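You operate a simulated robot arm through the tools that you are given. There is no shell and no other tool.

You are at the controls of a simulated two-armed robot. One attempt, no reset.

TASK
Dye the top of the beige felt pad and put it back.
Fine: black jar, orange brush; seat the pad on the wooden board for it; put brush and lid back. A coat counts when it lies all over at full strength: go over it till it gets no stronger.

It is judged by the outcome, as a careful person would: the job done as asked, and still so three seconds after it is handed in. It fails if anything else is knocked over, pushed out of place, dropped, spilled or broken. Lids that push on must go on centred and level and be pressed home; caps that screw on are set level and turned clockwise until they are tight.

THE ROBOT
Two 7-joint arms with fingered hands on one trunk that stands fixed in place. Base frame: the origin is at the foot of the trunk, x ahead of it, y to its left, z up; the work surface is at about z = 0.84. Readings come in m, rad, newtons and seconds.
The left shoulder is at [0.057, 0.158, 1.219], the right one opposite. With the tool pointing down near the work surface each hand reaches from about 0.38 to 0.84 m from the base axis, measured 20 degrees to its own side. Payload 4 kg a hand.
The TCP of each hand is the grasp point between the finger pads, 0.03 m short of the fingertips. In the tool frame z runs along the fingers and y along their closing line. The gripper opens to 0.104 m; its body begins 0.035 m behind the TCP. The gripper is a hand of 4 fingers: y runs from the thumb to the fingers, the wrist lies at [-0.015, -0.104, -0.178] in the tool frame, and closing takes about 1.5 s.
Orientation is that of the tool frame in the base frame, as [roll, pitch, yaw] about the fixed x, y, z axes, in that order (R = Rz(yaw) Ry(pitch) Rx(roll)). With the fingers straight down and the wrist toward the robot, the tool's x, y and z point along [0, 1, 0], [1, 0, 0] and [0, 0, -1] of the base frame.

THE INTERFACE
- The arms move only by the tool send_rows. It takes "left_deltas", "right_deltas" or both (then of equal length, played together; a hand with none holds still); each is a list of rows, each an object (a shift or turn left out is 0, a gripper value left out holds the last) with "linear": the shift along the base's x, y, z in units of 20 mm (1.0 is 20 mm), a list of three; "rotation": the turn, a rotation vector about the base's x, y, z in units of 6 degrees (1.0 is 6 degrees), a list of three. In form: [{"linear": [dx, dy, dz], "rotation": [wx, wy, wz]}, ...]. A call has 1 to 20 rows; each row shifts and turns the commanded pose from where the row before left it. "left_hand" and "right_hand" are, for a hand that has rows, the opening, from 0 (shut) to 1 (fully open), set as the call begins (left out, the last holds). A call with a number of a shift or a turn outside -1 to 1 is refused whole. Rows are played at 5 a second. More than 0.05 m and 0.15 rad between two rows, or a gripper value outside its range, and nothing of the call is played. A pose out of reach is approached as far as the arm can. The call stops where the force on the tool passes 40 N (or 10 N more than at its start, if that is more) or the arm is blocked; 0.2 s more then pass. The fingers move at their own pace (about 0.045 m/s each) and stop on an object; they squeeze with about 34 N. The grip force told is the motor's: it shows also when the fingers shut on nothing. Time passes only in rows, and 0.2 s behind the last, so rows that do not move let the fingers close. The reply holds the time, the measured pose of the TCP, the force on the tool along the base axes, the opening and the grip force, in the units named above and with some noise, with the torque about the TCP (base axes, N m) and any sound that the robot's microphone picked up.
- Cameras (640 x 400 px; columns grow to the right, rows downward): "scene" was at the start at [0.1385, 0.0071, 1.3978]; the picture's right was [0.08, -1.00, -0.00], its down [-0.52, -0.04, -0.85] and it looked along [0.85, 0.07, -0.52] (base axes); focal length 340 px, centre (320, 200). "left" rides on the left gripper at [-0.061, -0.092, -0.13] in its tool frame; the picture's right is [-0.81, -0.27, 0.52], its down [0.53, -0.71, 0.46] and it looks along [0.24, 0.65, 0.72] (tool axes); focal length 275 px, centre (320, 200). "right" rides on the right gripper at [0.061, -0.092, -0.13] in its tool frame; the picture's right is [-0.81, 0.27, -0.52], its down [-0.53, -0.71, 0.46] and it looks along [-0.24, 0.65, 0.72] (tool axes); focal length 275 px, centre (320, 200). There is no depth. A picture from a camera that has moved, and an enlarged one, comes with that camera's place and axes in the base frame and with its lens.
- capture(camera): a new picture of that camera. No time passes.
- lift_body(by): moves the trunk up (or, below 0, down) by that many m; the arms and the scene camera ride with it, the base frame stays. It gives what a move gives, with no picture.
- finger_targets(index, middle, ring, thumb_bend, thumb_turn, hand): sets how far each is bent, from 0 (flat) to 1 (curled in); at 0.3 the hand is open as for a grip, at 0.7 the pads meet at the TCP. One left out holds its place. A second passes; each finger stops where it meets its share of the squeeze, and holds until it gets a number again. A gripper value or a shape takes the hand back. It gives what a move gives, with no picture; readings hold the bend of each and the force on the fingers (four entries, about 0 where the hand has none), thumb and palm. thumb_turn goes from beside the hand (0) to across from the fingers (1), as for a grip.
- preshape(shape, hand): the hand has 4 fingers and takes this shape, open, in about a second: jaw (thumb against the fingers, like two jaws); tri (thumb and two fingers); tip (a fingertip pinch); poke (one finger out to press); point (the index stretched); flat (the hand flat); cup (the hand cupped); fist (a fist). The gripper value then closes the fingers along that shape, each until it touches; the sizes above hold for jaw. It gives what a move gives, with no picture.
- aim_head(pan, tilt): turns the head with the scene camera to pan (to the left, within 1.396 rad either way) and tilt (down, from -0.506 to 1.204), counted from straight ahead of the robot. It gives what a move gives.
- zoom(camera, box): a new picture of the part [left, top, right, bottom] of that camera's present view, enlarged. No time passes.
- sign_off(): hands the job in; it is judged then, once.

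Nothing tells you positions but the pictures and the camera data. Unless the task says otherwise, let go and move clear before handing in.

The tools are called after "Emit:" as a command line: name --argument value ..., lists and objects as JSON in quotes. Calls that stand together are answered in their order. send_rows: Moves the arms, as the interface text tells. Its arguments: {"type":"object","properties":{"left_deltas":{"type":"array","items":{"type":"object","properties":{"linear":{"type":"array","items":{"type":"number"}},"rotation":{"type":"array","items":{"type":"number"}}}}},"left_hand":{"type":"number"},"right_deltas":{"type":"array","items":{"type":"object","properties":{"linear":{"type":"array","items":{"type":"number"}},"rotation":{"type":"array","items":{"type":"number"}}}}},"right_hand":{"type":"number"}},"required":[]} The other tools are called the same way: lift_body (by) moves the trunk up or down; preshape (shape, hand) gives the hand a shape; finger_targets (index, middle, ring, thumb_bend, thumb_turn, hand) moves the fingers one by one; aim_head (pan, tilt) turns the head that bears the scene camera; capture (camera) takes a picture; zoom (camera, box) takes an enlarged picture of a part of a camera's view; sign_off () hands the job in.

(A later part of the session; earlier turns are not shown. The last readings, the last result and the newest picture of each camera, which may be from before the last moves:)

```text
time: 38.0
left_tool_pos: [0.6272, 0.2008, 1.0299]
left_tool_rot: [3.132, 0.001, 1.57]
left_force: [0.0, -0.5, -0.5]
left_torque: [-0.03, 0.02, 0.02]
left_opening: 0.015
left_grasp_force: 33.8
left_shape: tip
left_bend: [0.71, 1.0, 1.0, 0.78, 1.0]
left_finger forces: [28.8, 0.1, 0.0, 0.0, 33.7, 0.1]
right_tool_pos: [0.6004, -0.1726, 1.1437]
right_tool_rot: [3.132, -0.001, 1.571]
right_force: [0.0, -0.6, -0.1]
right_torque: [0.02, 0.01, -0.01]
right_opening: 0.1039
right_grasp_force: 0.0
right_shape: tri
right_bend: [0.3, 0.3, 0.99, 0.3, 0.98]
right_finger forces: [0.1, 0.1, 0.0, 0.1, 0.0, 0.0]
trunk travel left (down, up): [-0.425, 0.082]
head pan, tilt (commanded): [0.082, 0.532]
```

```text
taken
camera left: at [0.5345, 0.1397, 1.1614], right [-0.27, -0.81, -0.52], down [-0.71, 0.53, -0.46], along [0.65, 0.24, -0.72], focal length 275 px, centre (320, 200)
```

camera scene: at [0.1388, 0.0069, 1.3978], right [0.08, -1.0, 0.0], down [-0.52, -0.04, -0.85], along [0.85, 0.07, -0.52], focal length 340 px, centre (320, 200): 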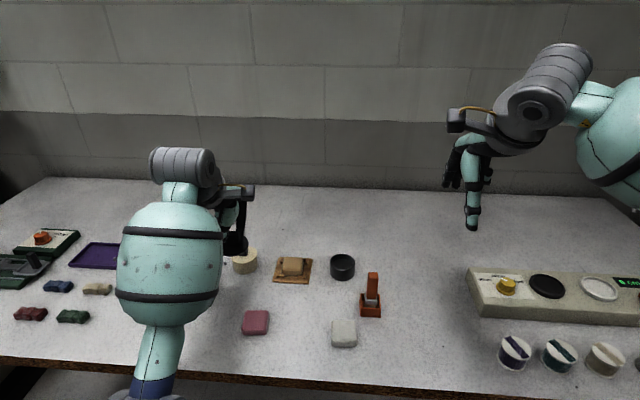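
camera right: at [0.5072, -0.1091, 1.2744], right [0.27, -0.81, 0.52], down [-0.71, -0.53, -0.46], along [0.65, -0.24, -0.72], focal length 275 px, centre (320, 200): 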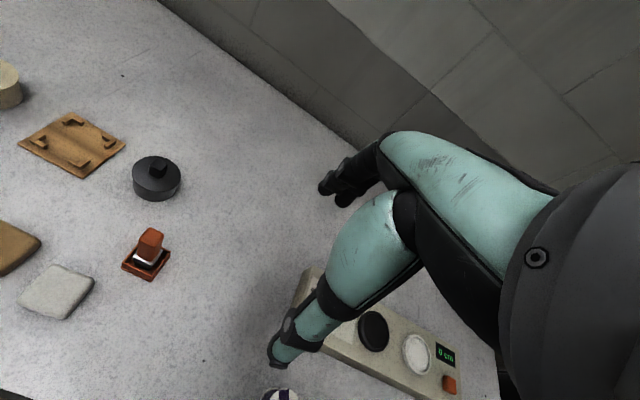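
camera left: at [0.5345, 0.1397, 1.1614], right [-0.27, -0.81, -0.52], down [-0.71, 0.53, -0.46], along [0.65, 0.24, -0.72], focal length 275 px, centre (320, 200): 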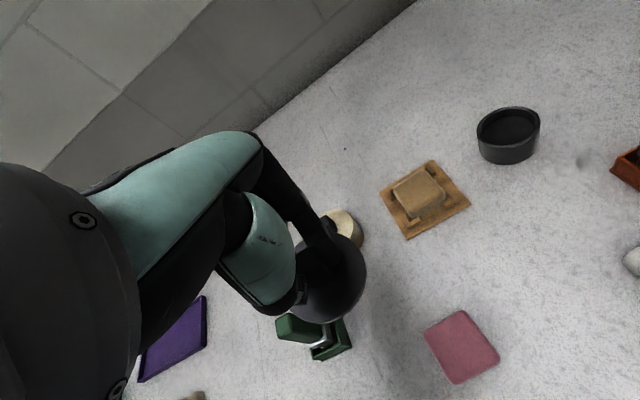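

The lid is held beneath the fingertips. I noticed a dark spot on the table near the jar; I'll zoom on that and on the lid.

Emit:
zoom --camera "scene" --box '[310, 240, 410, 320]'

Emit:
zoom --camera "left" --box '[540, 110, 640, 200]'

Emit:
zoom --camera "scene" --box '[180, 170, 280, 290]'

Emit:
zoom --camera "left" --box '[280, 200, 400, 340]'

Emit:
capture --camera "right"

```text
5.00 times, centred on (360, 280) of scene
camera zoom: at [0.1388, 0.0069, 1.3978], right [0.08, -1.0, 0.0], down [-0.52, -0.04, -0.85], along [0.85, 0.07, -0.52], focal length 1699 px, centre (120, -200)
```

zoom: 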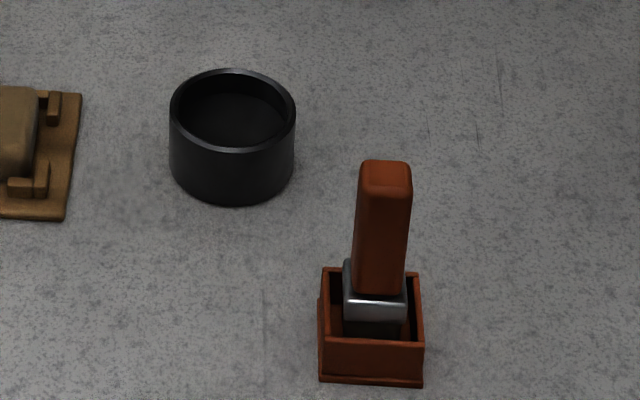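

```text
4.44 times, centred on (590, 155) of left
camera zoom: at [0.5345, 0.1397, 1.1614], right [-0.27, -0.81, -0.52], down [-0.71, 0.53, -0.46], along [0.65, 0.24, -0.72], focal length 1224 px, centre (-880, 400)
```

zoom: 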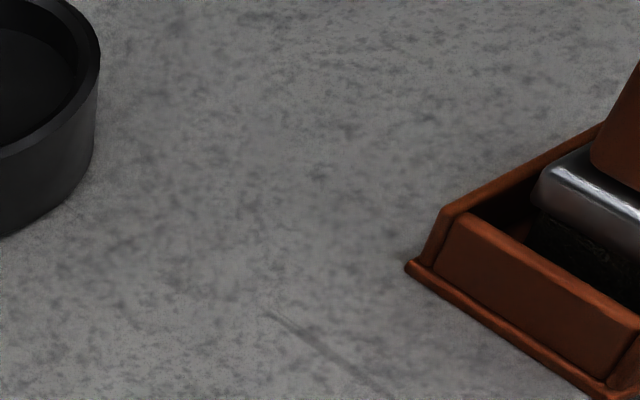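

```text
3.33 times, centred on (230, 230) of scene
camera zoom: at [0.1388, 0.0069, 1.3978], right [0.08, -1.0, 0.0], down [-0.52, -0.04, -0.85], along [0.85, 0.07, -0.52], focal length 1133 px, centre (620, 100)
```

zoom: 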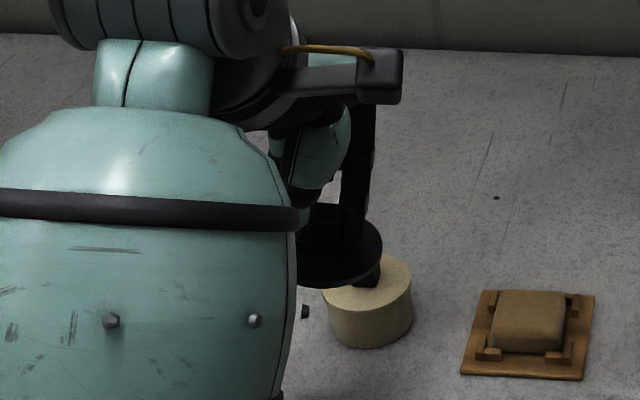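

```text
2.86 times, centred on (340, 270) of left
camera zoom: at [0.5345, 0.1397, 1.1614], right [-0.27, -0.81, -0.52], down [-0.71, 0.53, -0.46], along [0.65, 0.24, -0.72], focal length 786 px, centre (263, 0)
```

zoom: 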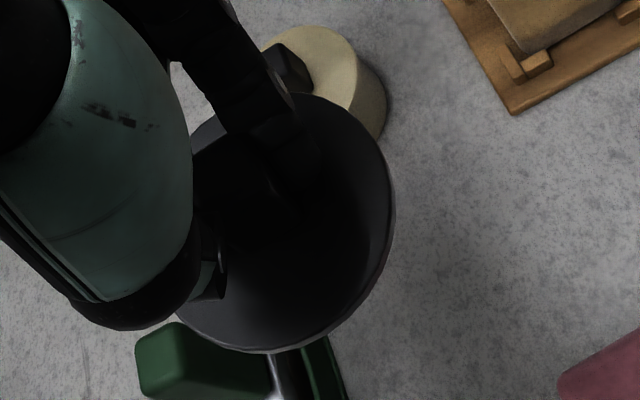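

```text
taken
camera right: at [0.507, -0.1093, 1.2745], right [0.27, -0.81, 0.52], down [-0.71, -0.53, -0.46], along [0.65, -0.24, -0.72], focal length 275 px, centre (320, 200)
```

right: 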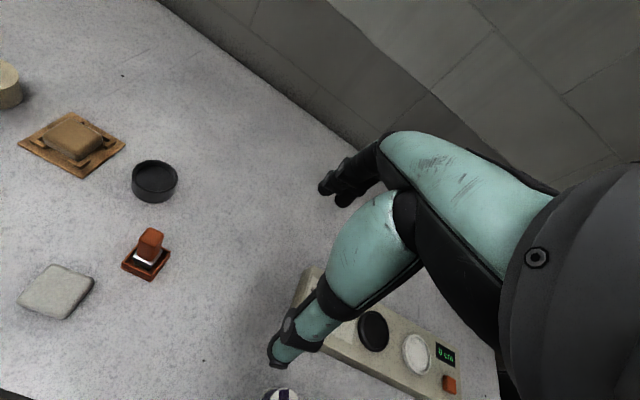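

Emit:
zoom --camera "scene" --box '[215, 210, 265, 270]'

Emit:
zoom --camera "left" --box '[290, 210, 380, 300]'

```text
6.67 times, centred on (240, 240) of scene
camera zoom: at [0.1388, 0.0069, 1.3978], right [0.08, -1.0, 0.0], down [-0.52, -0.04, -0.85], along [0.85, 0.07, -0.52], focal length 2266 px, centre (853, -67)
```

zoom: 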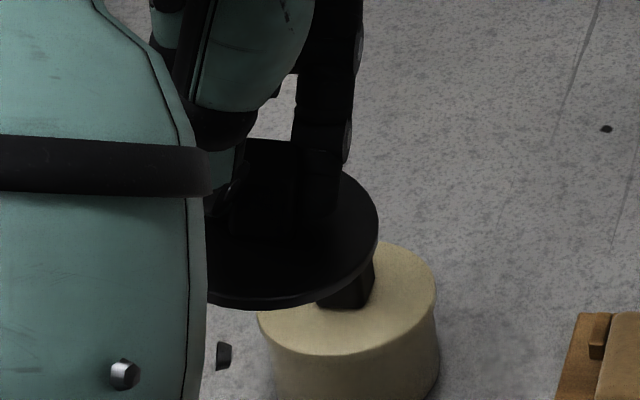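

```text
4.44 times, centred on (335, 255) of left
camera zoom: at [0.5345, 0.1397, 1.1614], right [-0.27, -0.81, -0.52], down [-0.71, 0.53, -0.46], along [0.65, 0.24, -0.72], focal length 1224 px, centre (253, -44)
```

zoom: 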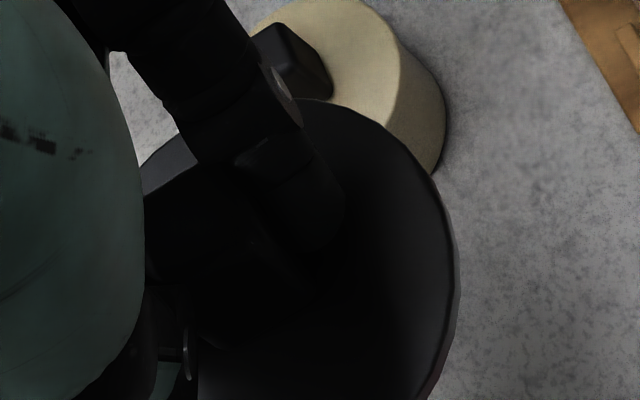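

No drip — that was table texture. The lid hangs slightly tilted (≈17°) in the pinch, so I'll set it flat on a clear patch of table near (0.638, 0.213), release, and re-grip properly later. First lowering to just above the table.

Emit:
send_rows --left_deltas '[{"linear": [0.3, 0, -0.5]}, {"linear": [0.3, 0, -1]}, {"linear": [0, 0, -1]}, {"linear": [0, 0, -1]}, {"linear": [0, 0, -1]}, {"linear": [0, 0, -1]}, {"linear": [0, 0, -0.8]}, {"linear": [0, 0, 0]}]'

Emit:
capture --camera "left"

Emit:
zoom --camera "scene" --box '[180, 220, 300, 340]'

Emit:
zoom --camera "right" --box '[0, 40, 100, 140]'

```text
time: 39.8
left_tool_pos: [0.6379, 0.1971, 0.9028]
left_tool_rot: [3.131, 0.0, 1.568]
left_force: [-0.3, -0.5, 0.5]
left_torque: [-0.02, -0.02, 0.03]
left_opening: 0.0152
left_grasp_force: 34.2
left_shape: tip
left_bend: [0.71, 1.0, 1.0, 0.78, 1.0]
left_finger forces: [29.1, 0.1, 0.1, 0.0, 33.9, 0.1]
right_tool_pos: [0.6014, -0.1716, 1.1435]
right_tool_rot: [3.128, 0.002, 1.571]
right_force: [0.4, 0.0, 0.6]
right_torque: [-0.01, 0.03, -0.01]
right_opening: 0.1039
right_grasp_force: 0.0
right_shape: tri
right_bend: [0.3, 0.3, 0.99, 0.3, 0.98]
right_finger forces: [0.0, 0.0, 0.0, 0.1, 0.0, 0.0]
trunk travel left (down, up): [-0.425, 0.082]
head pan, tilt (commanded): [0.082, 0.532]
```

```text
taken
camera left: at [0.5451, 0.1367, 1.0358], right [-0.27, -0.81, -0.52], down [-0.71, 0.53, -0.46], along [0.65, 0.24, -0.72], focal length 275 px, centre (320, 200)
```

left: 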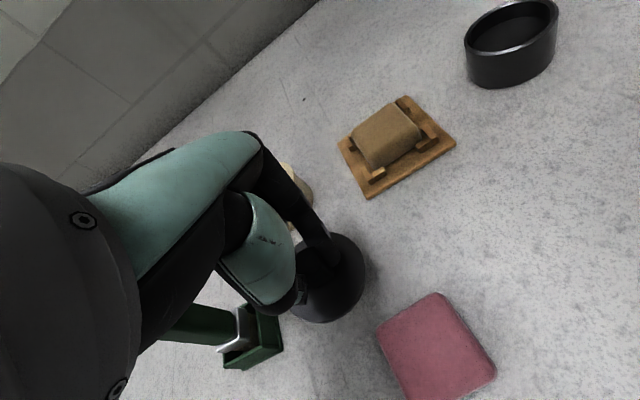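

```text
3.33 times, centred on (240, 280) of scene
camera zoom: at [0.1387, 0.007, 1.3978], right [0.08, -1.0, 0.0], down [-0.52, -0.04, -0.85], along [0.85, 0.07, -0.52], focal length 1133 px, centre (587, -67)
```

zoom: 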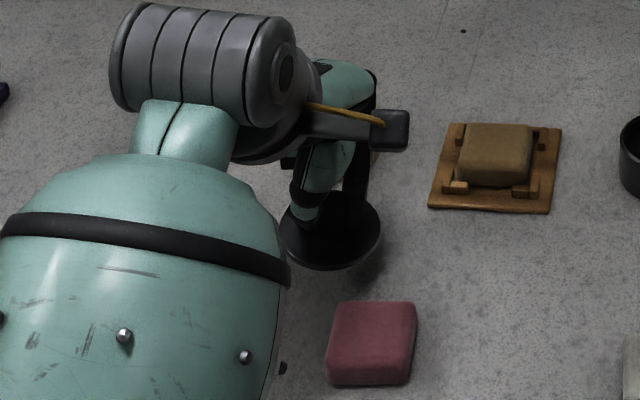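

```text
4.00 times, centred on (50, 90) of right
camera zoom: at [0.5069, -0.1091, 1.2745], right [0.27, -0.81, 0.52], down [-0.71, -0.53, -0.46], along [0.65, -0.24, -0.72], focal length 1101 px, centre (1400, 640)
```

zoom: 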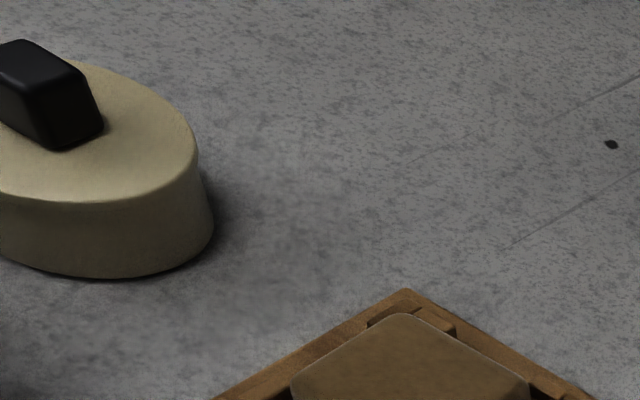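

The lid actually looks nearly level now, with its shadow on the clear table below. I'll lower slowly until it touches.

Emit:
send_rows --left_deltas '[{"linear": [0, 0.05, -0.3]}, {"linear": [0, 0.05, -0.3]}, {"linear": [0, 0, -0.15]}, {"linear": [0, 0, -0.1]}, {"linear": [0, 0, 0]}]'

Emit:
zoom --camera "scene" --box '[200, 230, 290, 330]'

Emit:
zoom --camera "left" --box '[280, 200, 400, 340]'

```text
time: 41.0
left_tool_pos: [0.638, 0.2002, 0.8871]
left_tool_rot: [3.131, 0.0, 1.568]
left_force: [0.7, 0.6, -0.2]
left_torque: [-0.03, 0.0, 0.02]
left_opening: 0.0153
left_grasp_force: 34.0
left_shape: tip
left_bend: [0.71, 1.0, 1.0, 0.78, 1.0]
left_finger forces: [29.1, 0.0, 0.1, 0.0, 33.8, 0.1]
right_tool_pos: [0.6007, -0.1721, 1.1442]
right_tool_rot: [3.129, 0.002, 1.571]
right_force: [-1.1, 0.1, -0.1]
right_torque: [-0.01, 0.0, -0.01]
right_opening: 0.104
right_grasp_force: 0.1
right_shape: tri
right_bend: [0.3, 0.3, 0.99, 0.3, 0.98]
right_finger forces: [0.1, 0.1, 0.0, 0.0, 0.0, 0.0]
trunk travel left (down, up): [-0.425, 0.082]
head pan, tilt (commanded): [0.082, 0.532]
```

```text
4.00 times, centred on (245, 280) of scene
camera zoom: at [0.1386, 0.0071, 1.3978], right [0.08, -1.0, 0.0], down [-0.52, -0.04, -0.85], along [0.85, 0.07, -0.52], focal length 1359 px, centre (620, -120)
```

zoom: 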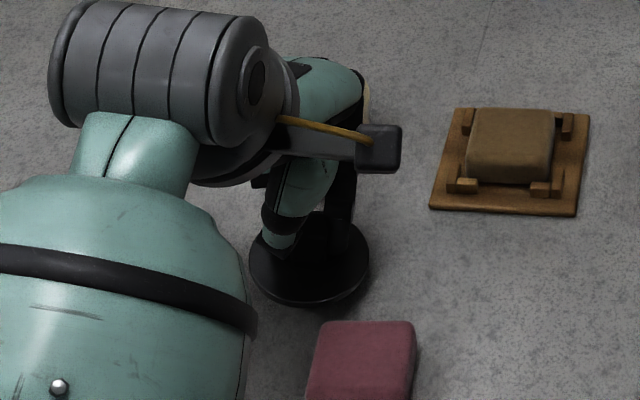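

```text
2.86 times, centred on (340, 270) of left
camera zoom: at [0.5453, 0.1403, 1.0188], right [-0.27, -0.81, -0.52], down [-0.71, 0.53, -0.46], along [0.65, 0.24, -0.72], focal length 786 px, centre (263, 0)
```

zoom: 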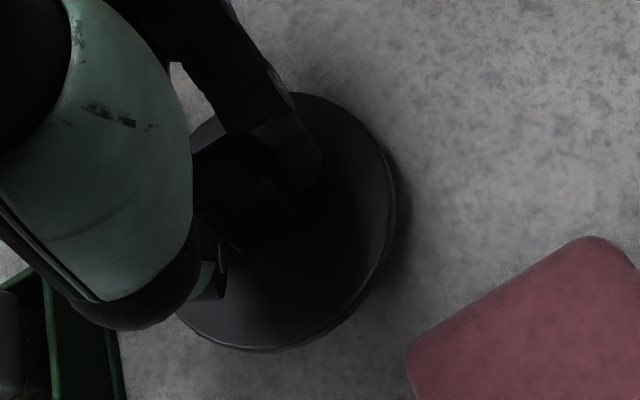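

Emit:
send_rows --left_deltas '[{"linear": [0, 0, -0.1]}, {"linear": [0, 0, -0.1]}, {"linear": [0, 0, -0.05]}, {"linear": [0, 0, 0]}]'

Emit:
zoom --camera "scene" --box '[220, 260, 280, 320]'

Emit:
zoom --camera "left" --box '[280, 200, 400, 340]'

```text
time: 42.0
left_tool_pos: [0.6384, 0.2008, 0.8826]
left_tool_rot: [3.13, 0.002, 1.569]
left_force: [0.7, 0.2, -0.3]
left_torque: [0.01, 0.01, 0.03]
left_opening: 0.0151
left_grasp_force: 33.9
left_shape: tip
left_bend: [0.71, 1.0, 1.0, 0.78, 1.0]
left_finger forces: [29.1, 0.0, 0.1, 0.1, 33.8, 0.0]
right_tool_pos: [0.6009, -0.1717, 1.1422]
right_tool_rot: [3.13, 0.001, 1.57]
right_force: [-0.9, -0.4, -0.1]
right_torque: [0.02, -0.02, -0.01]
right_opening: 0.1039
right_grasp_force: 0.1
right_shape: tri
right_bend: [0.3, 0.3, 0.99, 0.3, 0.98]
right_finger forces: [0.0, 0.0, 0.0, 0.1, 0.0, 0.0]
trunk travel left (down, up): [-0.425, 0.082]
head pan, tilt (commanded): [0.082, 0.532]
```

```text
6.67 times, centred on (250, 290) of scene
camera zoom: at [0.1387, 0.0071, 1.3978], right [0.08, -1.0, 0.0], down [-0.52, -0.04, -0.85], along [0.85, 0.07, -0.52], focal length 2266 px, centre (787, -400)
```

zoom: 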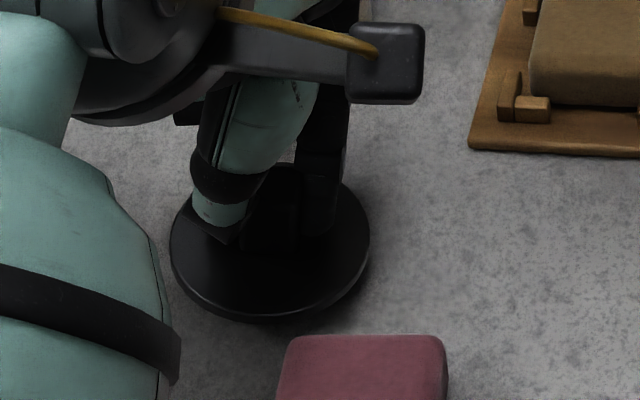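

```text
2.86 times, centred on (340, 270) of left
camera zoom: at [0.545, 0.1403, 1.0142], right [-0.27, -0.81, -0.52], down [-0.71, 0.53, -0.46], along [0.65, 0.24, -0.72], focal length 786 px, centre (263, 0)
```

zoom: 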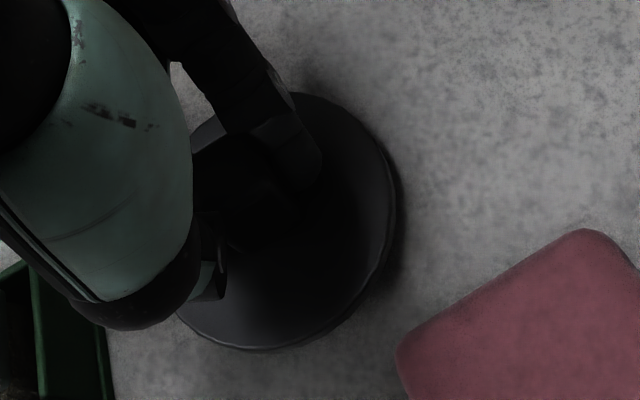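

The pinch turns out to be skewed (thumb tip drifts to +y when curled), which is why the lid swung. I'll finish setting it down: lower until contact.

Emit:
send_rows --left_deltas '[{"linear": [0, 0, -0.05]}, {"linear": [0, 0, -0.05]}, {"linear": [0, 0, -0.05]}, {"linear": [0, 0, 0]}]'

Emit:
zoom --camera "scene" --box '[220, 260, 280, 320]'

```text
time: 43.0
left_tool_pos: [0.6383, 0.2004, 0.8789]
left_tool_rot: [3.132, 0.0, 1.569]
left_force: [0.4, 0.3, 0.2]
left_torque: [0.0, 0.0, -0.02]
left_opening: 0.0154
left_grasp_force: 33.8
left_shape: tip
left_bend: [0.71, 1.0, 1.0, 0.78, 1.0]
left_finger forces: [29.1, 0.1, 0.0, 0.1, 33.8, 0.1]
right_tool_pos: [0.6013, -0.1717, 1.1432]
right_tool_rot: [3.13, 0.0, 1.569]
right_force: [-0.1, 0.0, 0.2]
right_torque: [0.01, -0.01, 0.02]
right_opening: 0.1039
right_grasp_force: 0.0
right_shape: tri
right_bend: [0.3, 0.3, 0.99, 0.3, 0.98]
right_finger forces: [0.0, 0.0, 0.1, 0.1, 0.0, 0.1]
trunk travel left (down, up): [-0.425, 0.082]
head pan, tilt (commanded): [0.082, 0.532]
```

```text
6.67 times, centred on (250, 290) of scene
camera zoom: at [0.1387, 0.0071, 1.3978], right [0.08, -1.0, 0.0], down [-0.52, -0.04, -0.85], along [0.85, 0.07, -0.52], focal length 2266 px, centre (787, -400)
```

zoom: 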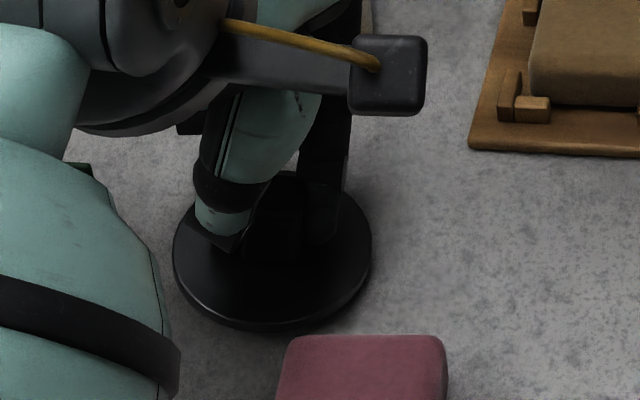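

Emit:
send_rows --left_deltas '[{"linear": [0, 0, -0.06]}, {"linear": [0, 0, -0.06]}, {"linear": [0, 0, -0.06]}, {"linear": [0, 0, 0]}]'

Emit:
zoom --camera "scene" --box '[220, 260, 280, 320]'

```text
time: 44.0
left_tool_pos: [0.6403, 0.2004, 0.8767]
left_tool_rot: [3.13, 0.0, 1.569]
left_force: [0.9, 1.5, 4.0]
left_torque: [-0.01, 0.06, -0.01]
left_opening: 0.0154
left_grasp_force: 33.6
left_shape: tip
left_bend: [0.71, 1.0, 1.0, 0.78, 1.0]
left_finger forces: [28.6, 0.1, 0.1, 0.0, 38.1, 0.1]
right_tool_pos: [0.6011, -0.1713, 1.1444]
right_tool_rot: [3.129, 0.002, 1.571]
right_force: [0.7, 0.6, -0.6]
right_torque: [0.0, 0.0, 0.01]
right_opening: 0.1039
right_grasp_force: 0.0
right_shape: tri
right_bend: [0.3, 0.3, 0.99, 0.3, 0.98]
right_finger forces: [0.1, 0.0, 0.0, 0.1, 0.0, 0.0]
trunk travel left (down, up): [-0.425, 0.082]
head pan, tilt (commanded): [0.082, 0.532]
```

```text
6.67 times, centred on (250, 290) of scene
camera zoom: at [0.1382, 0.0071, 1.3979], right [0.08, -1.0, 0.0], down [-0.52, -0.04, -0.85], along [0.85, 0.07, -0.52], focal length 2266 px, centre (787, -400)
```

zoom: 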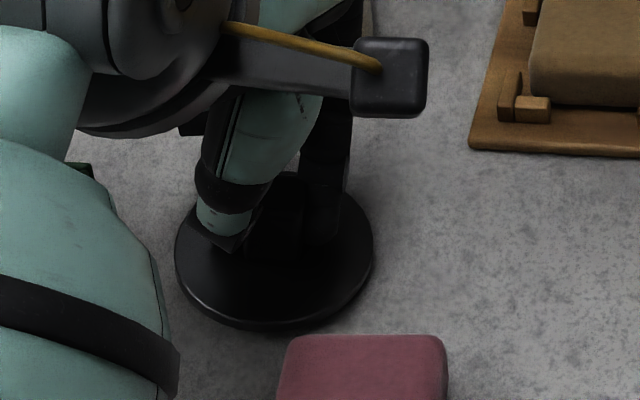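

The lid is touching the table. I'll release and lift straight up.

Emit:
send_rows --left_deltas '[{"linear": [0, 0, -0.03]}, {"linear": [0, 0, 0]}, {"linear": [0, 0, 0]}, {"linear": [0, 0, 0]}, {"linear": [0, 0, 0]}]' --left_hand 0.5

Emit:
zoom --camera "scene" --box '[220, 260, 280, 320]'

Emit:
zoom --camera "left" --box '[280, 180, 420, 340]'

```text
time: 45.2
left_tool_pos: [0.6393, 0.2006, 0.8755]
left_tool_rot: [3.129, 0.0, 1.57]
left_force: [0.0, 0.2, 5.1]
left_torque: [-0.03, 0.07, 0.02]
left_opening: 0.0505
left_grasp_force: 0.1
left_shape: tip
left_bend: [0.74, 0.98, 0.99, 0.71, 1.0]
left_finger forces: [2.0, 0.1, 0.0, 0.0, 3.0, 0.0]
right_tool_pos: [0.6006, -0.1728, 1.1421]
right_tool_rot: [3.129, -0.001, 1.57]
right_force: [0.6, -0.8, -0.3]
right_torque: [0.0, -0.01, 0.04]
right_opening: 0.1035
right_grasp_force: 0.1
right_shape: tri
right_bend: [0.3, 0.3, 0.99, 0.3, 0.98]
right_finger forces: [0.0, 0.0, 0.1, 0.0, 0.1, 0.0]
trunk travel left (down, up): [-0.425, 0.082]
head pan, tilt (commanded): [0.082, 0.532]
```

```text
6.67 times, centred on (250, 290) of scene
camera zoom: at [0.1378, 0.0069, 1.3979], right [0.08, -1.0, 0.0], down [-0.52, -0.04, -0.86], along [0.85, 0.07, -0.52], focal length 2266 px, centre (787, -400)
```

zoom: 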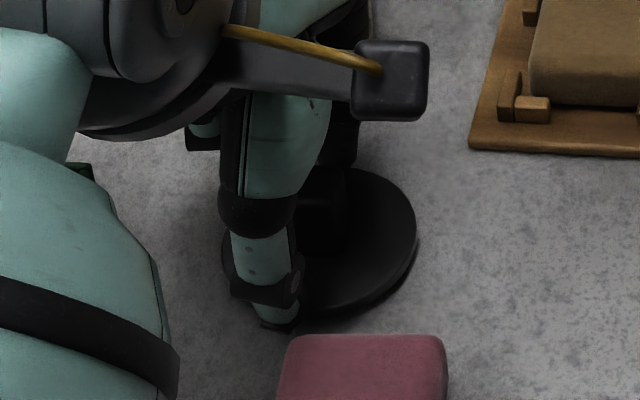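

```text
2.50 times, centred on (350, 260) of left
camera zoom: at [0.5462, 0.1401, 1.0075], right [-0.27, -0.81, -0.52], down [-0.71, 0.53, -0.46], along [0.65, 0.24, -0.72], focal length 688 px, centre (245, 50)
```

zoom: 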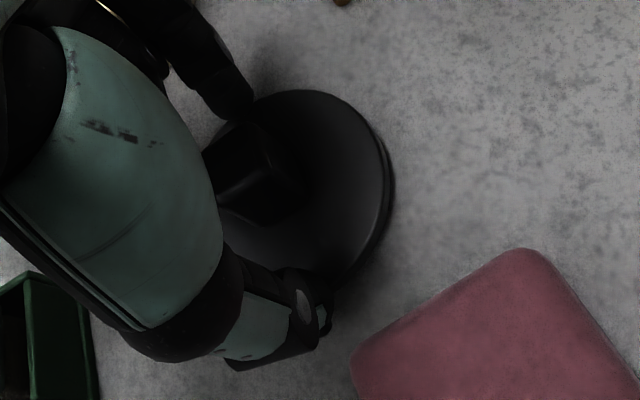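

Emit:
send_rows --left_deltas '[{"linear": [0, 0, 0.15]}, {"linear": [0, 0, 0.3]}, {"linear": [0, 0, 0.6]}, {"linear": [0, 0, 1]}, {"linear": [0, 0, 1]}, {"linear": [0, 0, 1]}, {"linear": [-0.3, 0.5, 1]}, {"linear": [-0.5, 1, 0.5]}, {"linear": [-0.5, 1, 0]}, {"linear": [-0.5, 1, 0]}, {"linear": [-0.5, 1, 0]}, {"linear": [0, 0, 0]}]'

Emit:
capture --camera "scene"

Emit:
capture --camera "left"

Emit:
zoom --camera "scene" --box '[220, 250, 320, 330]'

```text
time: 47.8
left_tool_pos: [0.5924, 0.2914, 0.9857]
left_tool_rot: [3.13, -0.001, 1.567]
left_force: [0.1, 0.3, 0.6]
left_torque: [-0.01, -0.01, -0.03]
left_opening: 0.0517
left_grasp_force: 0.0
left_shape: tip
left_bend: [0.73, 0.98, 0.99, 0.7, 1.0]
left_finger forces: [0.1, 0.1, 0.0, 0.0, 0.0, 0.0]
right_tool_pos: [0.6015, -0.1723, 1.1438]
right_tool_rot: [3.128, -0.002, 1.571]
right_force: [-0.3, -0.6, 0.1]
right_torque: [-0.01, -0.01, -0.01]
right_opening: 0.1043
right_grasp_force: 0.2
right_shape: tri
right_bend: [0.3, 0.3, 0.99, 0.3, 0.98]
right_finger forces: [0.0, 0.0, 0.0, 0.0, 0.1, 0.1]
trunk travel left (down, up): [-0.425, 0.082]
head pan, tilt (commanded): [0.082, 0.532]
```

```text
taken
camera scene: at [0.1389, 0.0065, 1.3978], right [0.08, -1.0, 0.0], down [-0.52, -0.04, -0.85], along [0.85, 0.07, -0.52], focal length 340 px, centre (320, 200)
```

scene: 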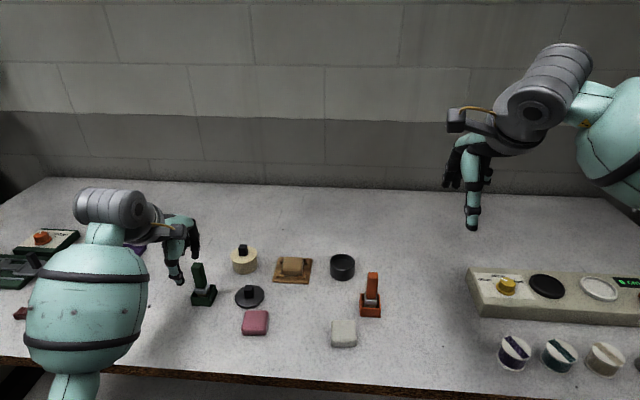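

```text
taken
camera left: at [0.5, 0.23, 1.1168], right [-0.27, -0.81, -0.52], down [-0.71, 0.53, -0.46], along [0.65, 0.24, -0.72], focal length 275 px, centre (320, 200)
```

left: 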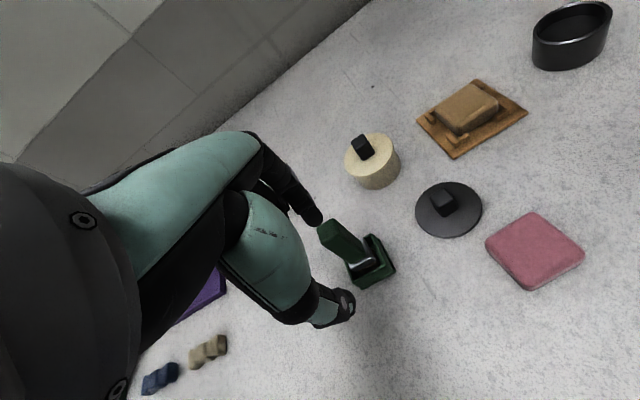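

```text
5.00 times, centred on (270, 290) of scene
camera zoom: at [0.1389, 0.0065, 1.3978], right [0.08, -1.0, 0.0], down [-0.52, -0.04, -0.85], along [0.85, 0.07, -0.52], focal length 1699 px, centre (570, -250)
```

zoom: 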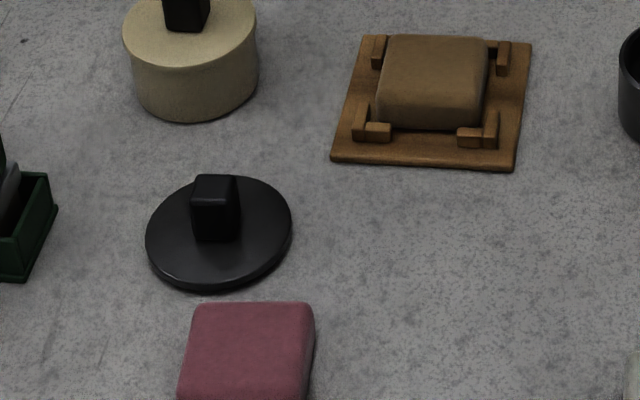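

The lid is resting on the table, nothing else disturbed. I'll check that it lies flat and see the jar, board and brush clearly.

Emit:
zoom --camera "left" --box '[390, 150, 510, 260]'

Emit:
zoom --camera "scene" --box '[225, 275, 275, 315]'

Emit:
zoom --camera "scene" --box '[320, 245, 390, 325]'

```text
3.64 times, centred on (450, 205) of left
camera zoom: at [0.5, 0.23, 1.1168], right [-0.27, -0.81, -0.52], down [-0.71, 0.53, -0.46], along [0.65, 0.24, -0.72], focal length 1001 px, centre (-153, 182)
```

zoom: 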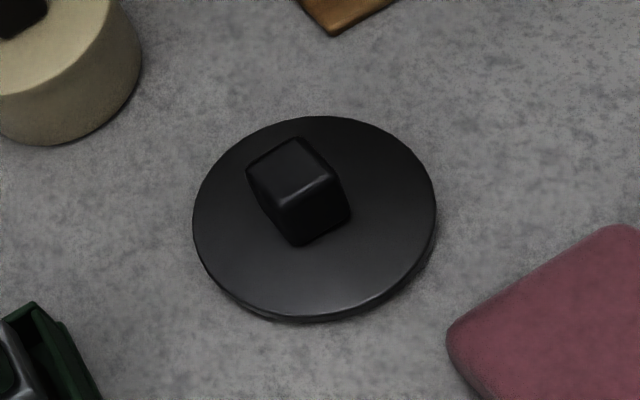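

```text
10.00 times, centred on (250, 295) of scene
camera zoom: at [0.1389, 0.0065, 1.3978], right [0.08, -1.0, 0.0], down [-0.52, -0.04, -0.85], along [0.85, 0.07, -0.52], focal length 3398 px, centre (1020, -750)
```

zoom: 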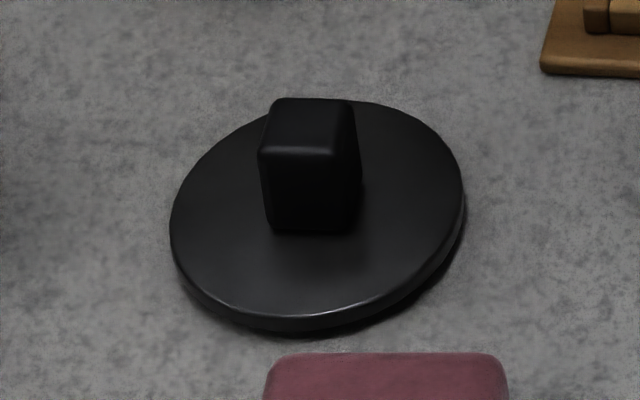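

```text
5.00 times, centred on (355, 285) of scene
camera zoom: at [0.1389, 0.0065, 1.3978], right [0.08, -1.0, 0.0], down [-0.52, -0.04, -0.85], along [0.85, 0.07, -0.52], focal length 1699 px, centre (145, -225)
```

zoom: 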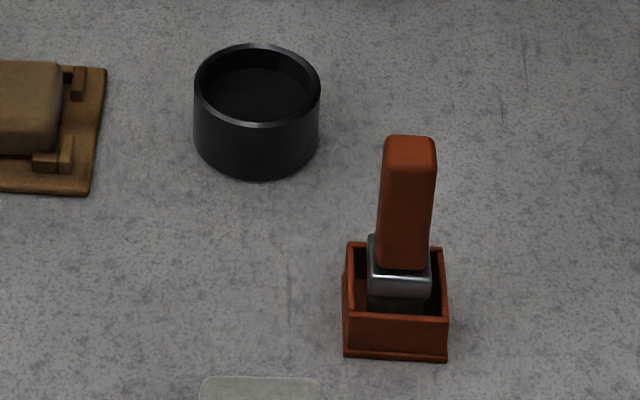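

The lid is down with its knob up. Now the right hand: before taking the brush I'll test in the air how the jaw shape closes to brush-handle width.

Emit:
preshape --hand "right" --shape "jaw"

Emit:
send_rows --right_deltas '[{"linear": [0, 0, 0]}, {"linear": [0, 0, 0]}, {"linear": [0, 0, 0]}, {"linear": [0, 0, 0]}, {"linear": [0, 0, 0]}, {"linear": [0, 0, 0]}, {"linear": [0, 0, 0]}]' --right_hand 0.17

Emit:
zoom --camera "right" --box '[220, 160, 440, 400]'

Emit:
zoom --camera "scene" --box '[410, 100, 530, 240]'

```text
time: 48.7
left_tool_pos: [0.5935, 0.2906, 0.9853]
left_tool_rot: [3.129, -0.001, 1.569]
left_force: [0.9, 0.0, -1.0]
left_torque: [-0.01, -0.03, -0.01]
left_opening: 0.0519
left_grasp_force: 0.1
left_shape: tip
left_bend: [0.73, 0.98, 0.99, 0.7, 1.0]
left_finger forces: [0.1, 0.0, 0.1, 0.1, 0.0, 0.0]
right_tool_pos: [0.6007, -0.1721, 1.1437]
right_tool_rot: [3.129, 0.003, 1.571]
right_force: [-0.3, -0.2, 0.0]
right_torque: [-0.01, -0.01, -0.03]
right_opening: 0.1041
right_grasp_force: 0.1
right_shape: jaw
right_bend: [0.3, 0.3, 0.3, 0.3, 0.98]
right_finger forces: [0.0, 0.0, 0.0, 0.0, 0.0, 0.0]
trunk travel left (down, up): [-0.425, 0.082]
head pan, tilt (commanded): [0.082, 0.532]
```

```text
time: 50.3
left_tool_pos: [0.5919, 0.2902, 0.9842]
left_tool_rot: [3.13, 0.001, 1.569]
left_force: [0.1, 0.0, 0.1]
left_torque: [0.0, -0.01, -0.02]
left_opening: 0.0518
left_grasp_force: 0.1
left_shape: tip
left_bend: [0.73, 0.98, 0.99, 0.7, 1.0]
left_finger forces: [0.0, 0.1, 0.1, 0.1, 0.1, 0.1]
right_tool_pos: [0.6011, -0.1727, 1.1437]
right_tool_rot: [3.13, 0.002, 1.571]
right_force: [-0.6, 0.4, 0.2]
right_torque: [0.0, -0.04, -0.03]
right_opening: 0.018
right_grasp_force: 0.1
right_shape: jaw
right_bend: [0.73, 0.6, 0.59, 0.74, 1.0]
right_finger forces: [0.1, 0.1, 0.0, 0.0, 0.0, 0.0]
trunk travel left (down, up): [-0.425, 0.082]
head pan, tilt (commanded): [0.082, 0.532]
```

```text
1.67 times, centred on (330, 280) of right
camera zoom: at [0.5069, -0.1091, 1.2745], right [0.27, -0.81, 0.52], down [-0.71, -0.53, -0.46], along [0.65, -0.24, -0.72], focal length 459 px, centre (303, 67)
```

zoom: 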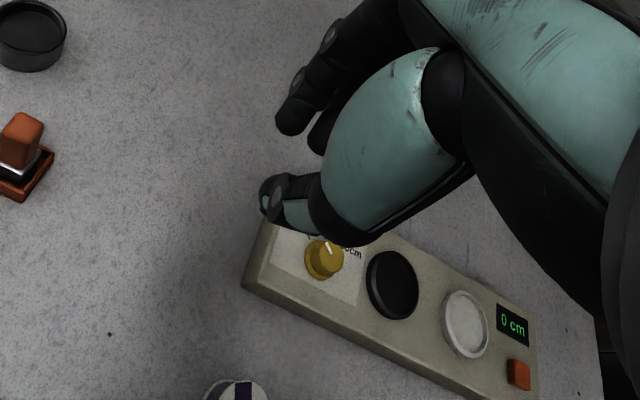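

```text
2.86 times, centred on (470, 170) of scene
camera zoom: at [0.1386, 0.0071, 1.3978], right [0.08, -1.0, 0.0], down [-0.52, -0.04, -0.85], along [0.85, 0.07, -0.52], focal length 971 px, centre (-109, 286)
```

zoom: 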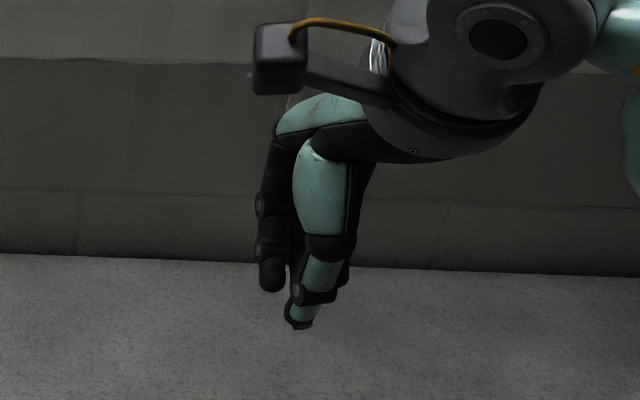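

Emit:
zoom --camera "scene" --box '[445, 160, 505, 230]'

Emit:
zoom --camera "right" --box '[290, 170, 400, 300]'

```text
5.71 times, centred on (475, 195) of scene
camera zoom: at [0.1386, 0.0071, 1.3978], right [0.08, -1.0, 0.0], down [-0.52, -0.04, -0.85], along [0.85, 0.07, -0.52], focal length 1942 px, centre (-566, 229)
```

zoom: 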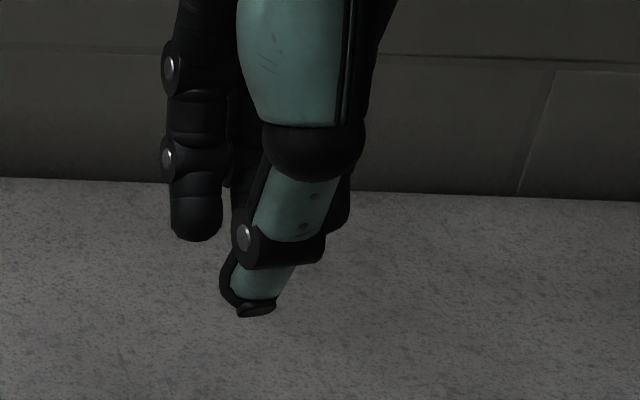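

```text
3.08 times, centred on (345, 235) of right
camera zoom: at [0.5069, -0.1091, 1.2745], right [0.27, -0.81, 0.52], down [-0.71, -0.53, -0.46], along [0.65, -0.24, -0.72], focal length 847 px, centre (243, 92)
```

zoom: 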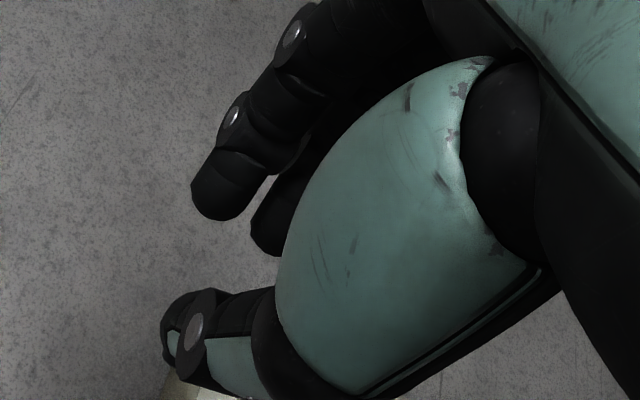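

Thumb tip closes between index and middle, so I'll use the three-finger "tri" grip with the brush handle centred 4 mm to −y of the TCP. Moving the right hand above the orange brush.

Emit:
preshape --hand "right" --shape "tri"

Emit:
send_rows --right_deltas '[{"linear": [0.14, 0.6, -0.6]}, {"linear": [0.14, 0.6, -0.6]}, {"linear": [0.14, 0.6, -0.6]}, {"linear": [0.14, 0.6, -0.6]}, {"linear": [0.14, 0.6, -0.6]}, {"linear": [0.14, 0.6, -0.6]}, {"linear": [0.14, 0.6, -0.6]}, {"linear": [0.14, 0.6, -0.6]}, {"linear": [0.14, 0.6, -0.6]}, {"linear": [0.14, 0.6, -0.6]}, {"linear": [0, 0, -0.5]}, {"linear": [0, 0, 0]}]' --right_hand 0.7

Emit:
capture --camera "right"

Emit:
zoom --camera "scene" --box '[320, 210, 420, 330]'

```text
time: 51.2
left_tool_pos: [0.5936, 0.2915, 0.9848]
left_tool_rot: [3.131, 0.0, 1.568]
left_force: [0.2, 0.1, -0.8]
left_torque: [0.0, 0.0, 0.0]
left_opening: 0.0516
left_grasp_force: 0.0
left_shape: tip
left_bend: [0.73, 0.98, 0.99, 0.7, 1.0]
left_finger forces: [0.0, 0.0, 0.0, 0.0, 0.0, 0.0]
right_tool_pos: [0.6002, -0.1711, 1.1434]
right_tool_rot: [3.129, 0.001, 1.571]
right_force: [-0.3, -0.7, -0.2]
right_torque: [0.04, -0.01, 0.02]
right_opening: 0.1038
right_grasp_force: 0.1
right_shape: tri
right_bend: [0.3, 0.3, 0.99, 0.3, 0.98]
right_finger forces: [0.0, 0.1, 0.0, 0.1, 0.0, 0.1]
trunk travel left (down, up): [-0.425, 0.082]
head pan, tilt (commanded): [0.082, 0.532]
```

```text
time: 53.8
left_tool_pos: [0.5926, 0.2915, 0.9861]
left_tool_rot: [3.129, -0.001, 1.57]
left_force: [0.0, -0.2, -0.7]
left_torque: [0.01, 0.0, -0.02]
left_opening: 0.0517
left_grasp_force: 0.0
left_shape: tip
left_bend: [0.73, 0.98, 0.99, 0.7, 1.0]
left_finger forces: [0.1, 0.1, 0.0, 0.0, 0.0, 0.0]
right_tool_pos: [0.6293, -0.0505, 1.0128]
right_tool_rot: [3.129, -0.001, 1.569]
right_force: [-0.2, -0.5, 0.6]
right_torque: [0.03, 0.01, 0.03]
right_opening: 0.0733
right_grasp_force: 0.1
right_shape: tri
right_bend: [0.27, 0.37, 0.99, 0.58, 0.99]
right_finger forces: [0.0, 0.0, 0.0, 0.0, 0.0, 0.0]
trunk travel left (down, up): [-0.425, 0.082]
head pan, tilt (commanded): [0.082, 0.532]
```

```text
taken
camera right: at [0.5357, 0.0115, 1.1435], right [0.27, -0.81, 0.52], down [-0.71, -0.53, -0.46], along [0.65, -0.24, -0.72], focal length 275 px, centre (320, 200)
```

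right: 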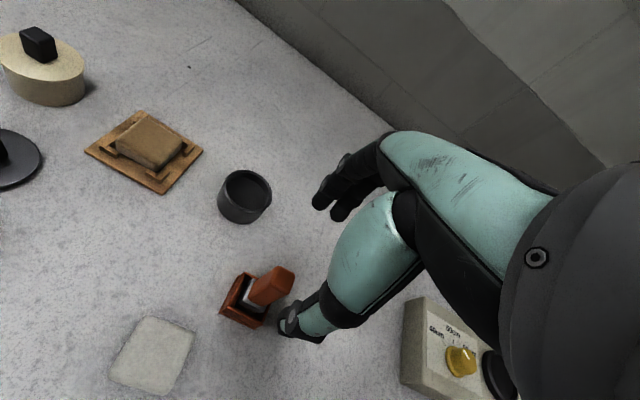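

```text
3.33 times, centred on (370, 270) of scene
camera zoom: at [0.1386, 0.0073, 1.3979], right [0.08, -1.0, 0.0], down [-0.52, -0.04, -0.85], along [0.85, 0.07, -0.52], focal length 1133 px, centre (153, -33)
```

zoom: 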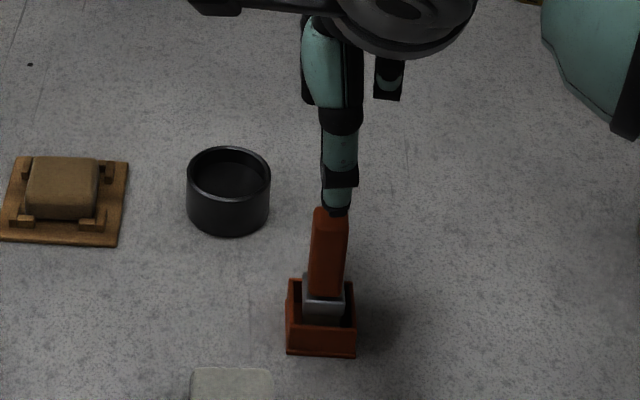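

Emit:
zoom --camera "right" --box '[215, 240, 325, 340]'

```text
4.00 times, centred on (270, 290) of right
camera zoom: at [0.5357, 0.0115, 1.1435], right [0.27, -0.81, 0.52], down [-0.71, -0.53, -0.46], along [0.65, -0.24, -0.72], focal length 1101 px, centre (520, -160)
```

zoom: 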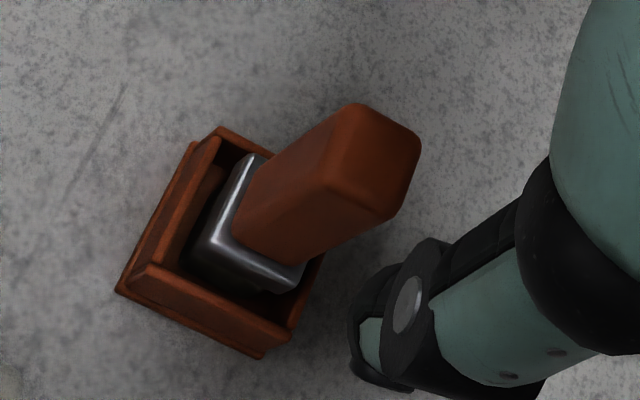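

The handle is about 3.6 mm to −y of the TCP, as wanted. Descending around the handle in stages.

Emit:
send_rows --right_deltas '[{"linear": [-0.05, 0, -0.8]}, {"linear": [0, 0, -0.8]}, {"linear": [0, 0, -0.8]}, {"linear": [0, 0, -0.8]}, {"linear": [0, 0, 0]}]'

Emit:
zoom --camera "right" --box '[215, 180, 365, 330]'

Emit:
zoom --camera "scene" --box '[330, 240, 410, 330]'

```text
time: 55.0
left_tool_pos: [0.5926, 0.2923, 0.9845]
left_tool_rot: [3.128, -0.001, 1.57]
left_force: [0.2, 1.1, -0.5]
left_torque: [0.0, -0.03, -0.01]
left_opening: 0.0519
left_grasp_force: 0.0
left_shape: tip
left_bend: [0.73, 0.98, 0.99, 0.7, 1.0]
left_finger forces: [0.0, 0.0, 0.0, 0.1, 0.1, 0.0]
right_tool_pos: [0.6289, -0.052, 0.9504]
right_tool_rot: [3.131, -0.001, 1.571]
right_force: [0.4, -0.1, 0.4]
right_torque: [0.0, 0.01, -0.02]
right_opening: 0.0732
right_grasp_force: 0.2
right_shape: tri
right_bend: [0.27, 0.37, 0.99, 0.58, 0.99]
right_finger forces: [0.1, 0.0, 0.0, 0.0, 0.1, 0.0]
trunk travel left (down, up): [-0.425, 0.082]
head pan, tilt (commanded): [0.082, 0.532]
```

```text
2.67 times, centred on (290, 255) of right
camera zoom: at [0.5341, 0.0108, 1.0812], right [0.27, -0.81, 0.52], down [-0.71, -0.53, -0.46], along [0.65, -0.24, -0.72], focal length 734 px, centre (400, 53)
```

zoom: 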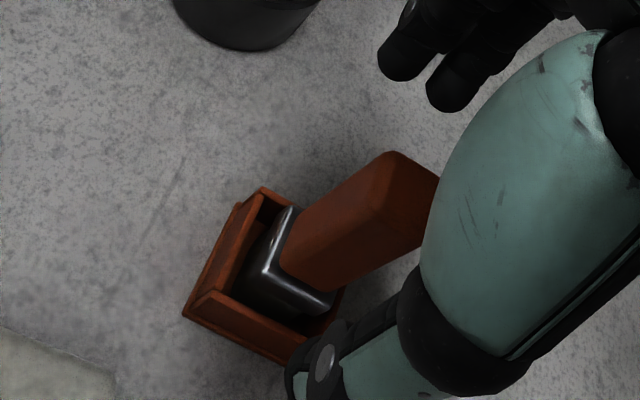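

```text
4.44 times, centred on (370, 285) of scene
camera zoom: at [0.1385, 0.0072, 1.3979], right [0.08, -1.0, 0.0], down [-0.52, -0.04, -0.85], along [0.85, 0.07, -0.52], focal length 1510 px, centre (98, -178)
```

zoom: 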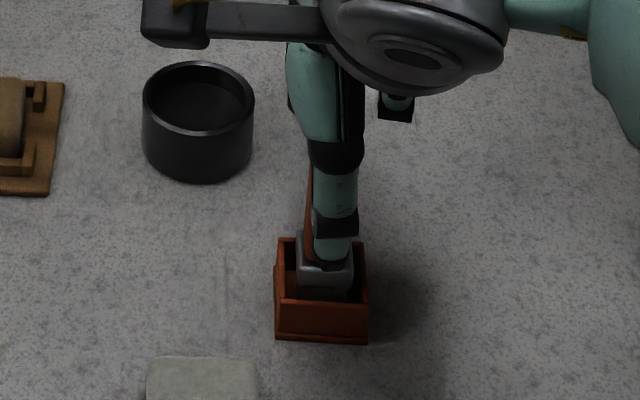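

Emit:
send_rows --right_deltas '[{"linear": [0, 0, -0.8]}, {"linear": [0, 0, -0.6]}, {"linear": [0, 0, -0.37]}, {"linear": [0, 0, 0]}]'

Emit:
zoom --camera "right" --box '[215, 180, 365, 330]'

Emit:
zoom --camera "scene" --box '[330, 240, 410, 330]'

```text
time: 56.0
left_tool_pos: [0.5927, 0.2915, 0.9846]
left_tool_rot: [3.13, 0.0, 1.569]
left_force: [-0.3, -0.6, 0.5]
left_torque: [0.01, 0.01, 0.0]
left_opening: 0.0518
left_grasp_force: 0.1
left_shape: tip
left_bend: [0.73, 0.98, 0.99, 0.7, 1.0]
left_finger forces: [0.0, 0.0, 0.0, 0.0, 0.0, 0.0]
right_tool_pos: [0.6299, -0.0514, 0.9139]
right_tool_rot: [3.129, 0.001, 1.573]
right_force: [0.7, -0.6, -0.4]
right_torque: [0.0, -0.01, 0.0]
right_opening: 0.073
right_grasp_force: 0.0
right_shape: tri
right_bend: [0.27, 0.37, 0.99, 0.58, 0.99]
right_finger forces: [0.0, 0.0, 0.0, 0.1, 0.0, 0.0]
trunk travel left (down, up): [-0.425, 0.082]
head pan, tilt (commanded): [0.082, 0.532]
```

```text
2.67 times, centred on (290, 255) of right
camera zoom: at [0.5352, 0.0107, 1.0459], right [0.27, -0.81, 0.52], down [-0.71, -0.53, -0.46], along [0.65, -0.24, -0.72], focal length 734 px, centre (400, 53)
```

zoom: 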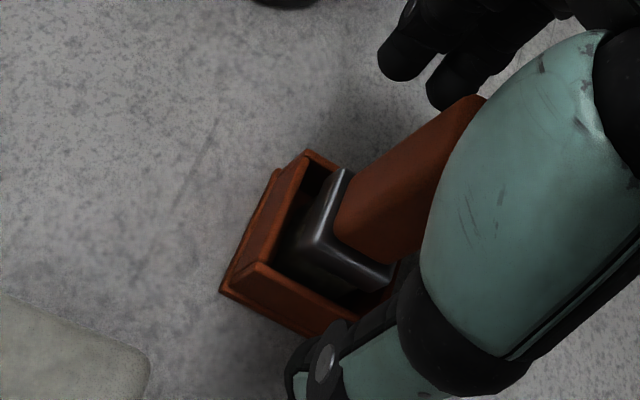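

```text
4.44 times, centred on (370, 285) of scene
camera zoom: at [0.1387, 0.0072, 1.3978], right [0.08, -1.0, 0.0], down [-0.52, -0.04, -0.85], along [0.85, 0.07, -0.52], focal length 1510 px, centre (98, -178)
```

zoom: 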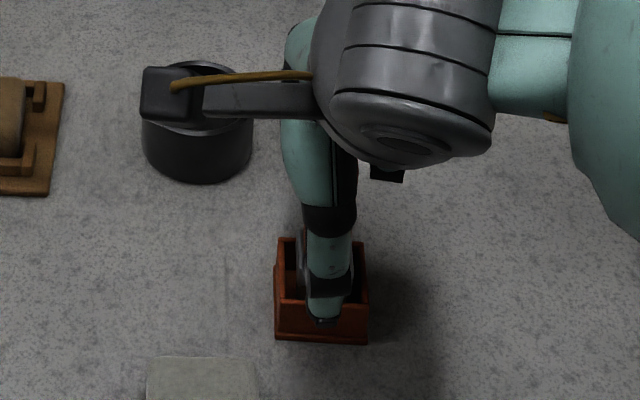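

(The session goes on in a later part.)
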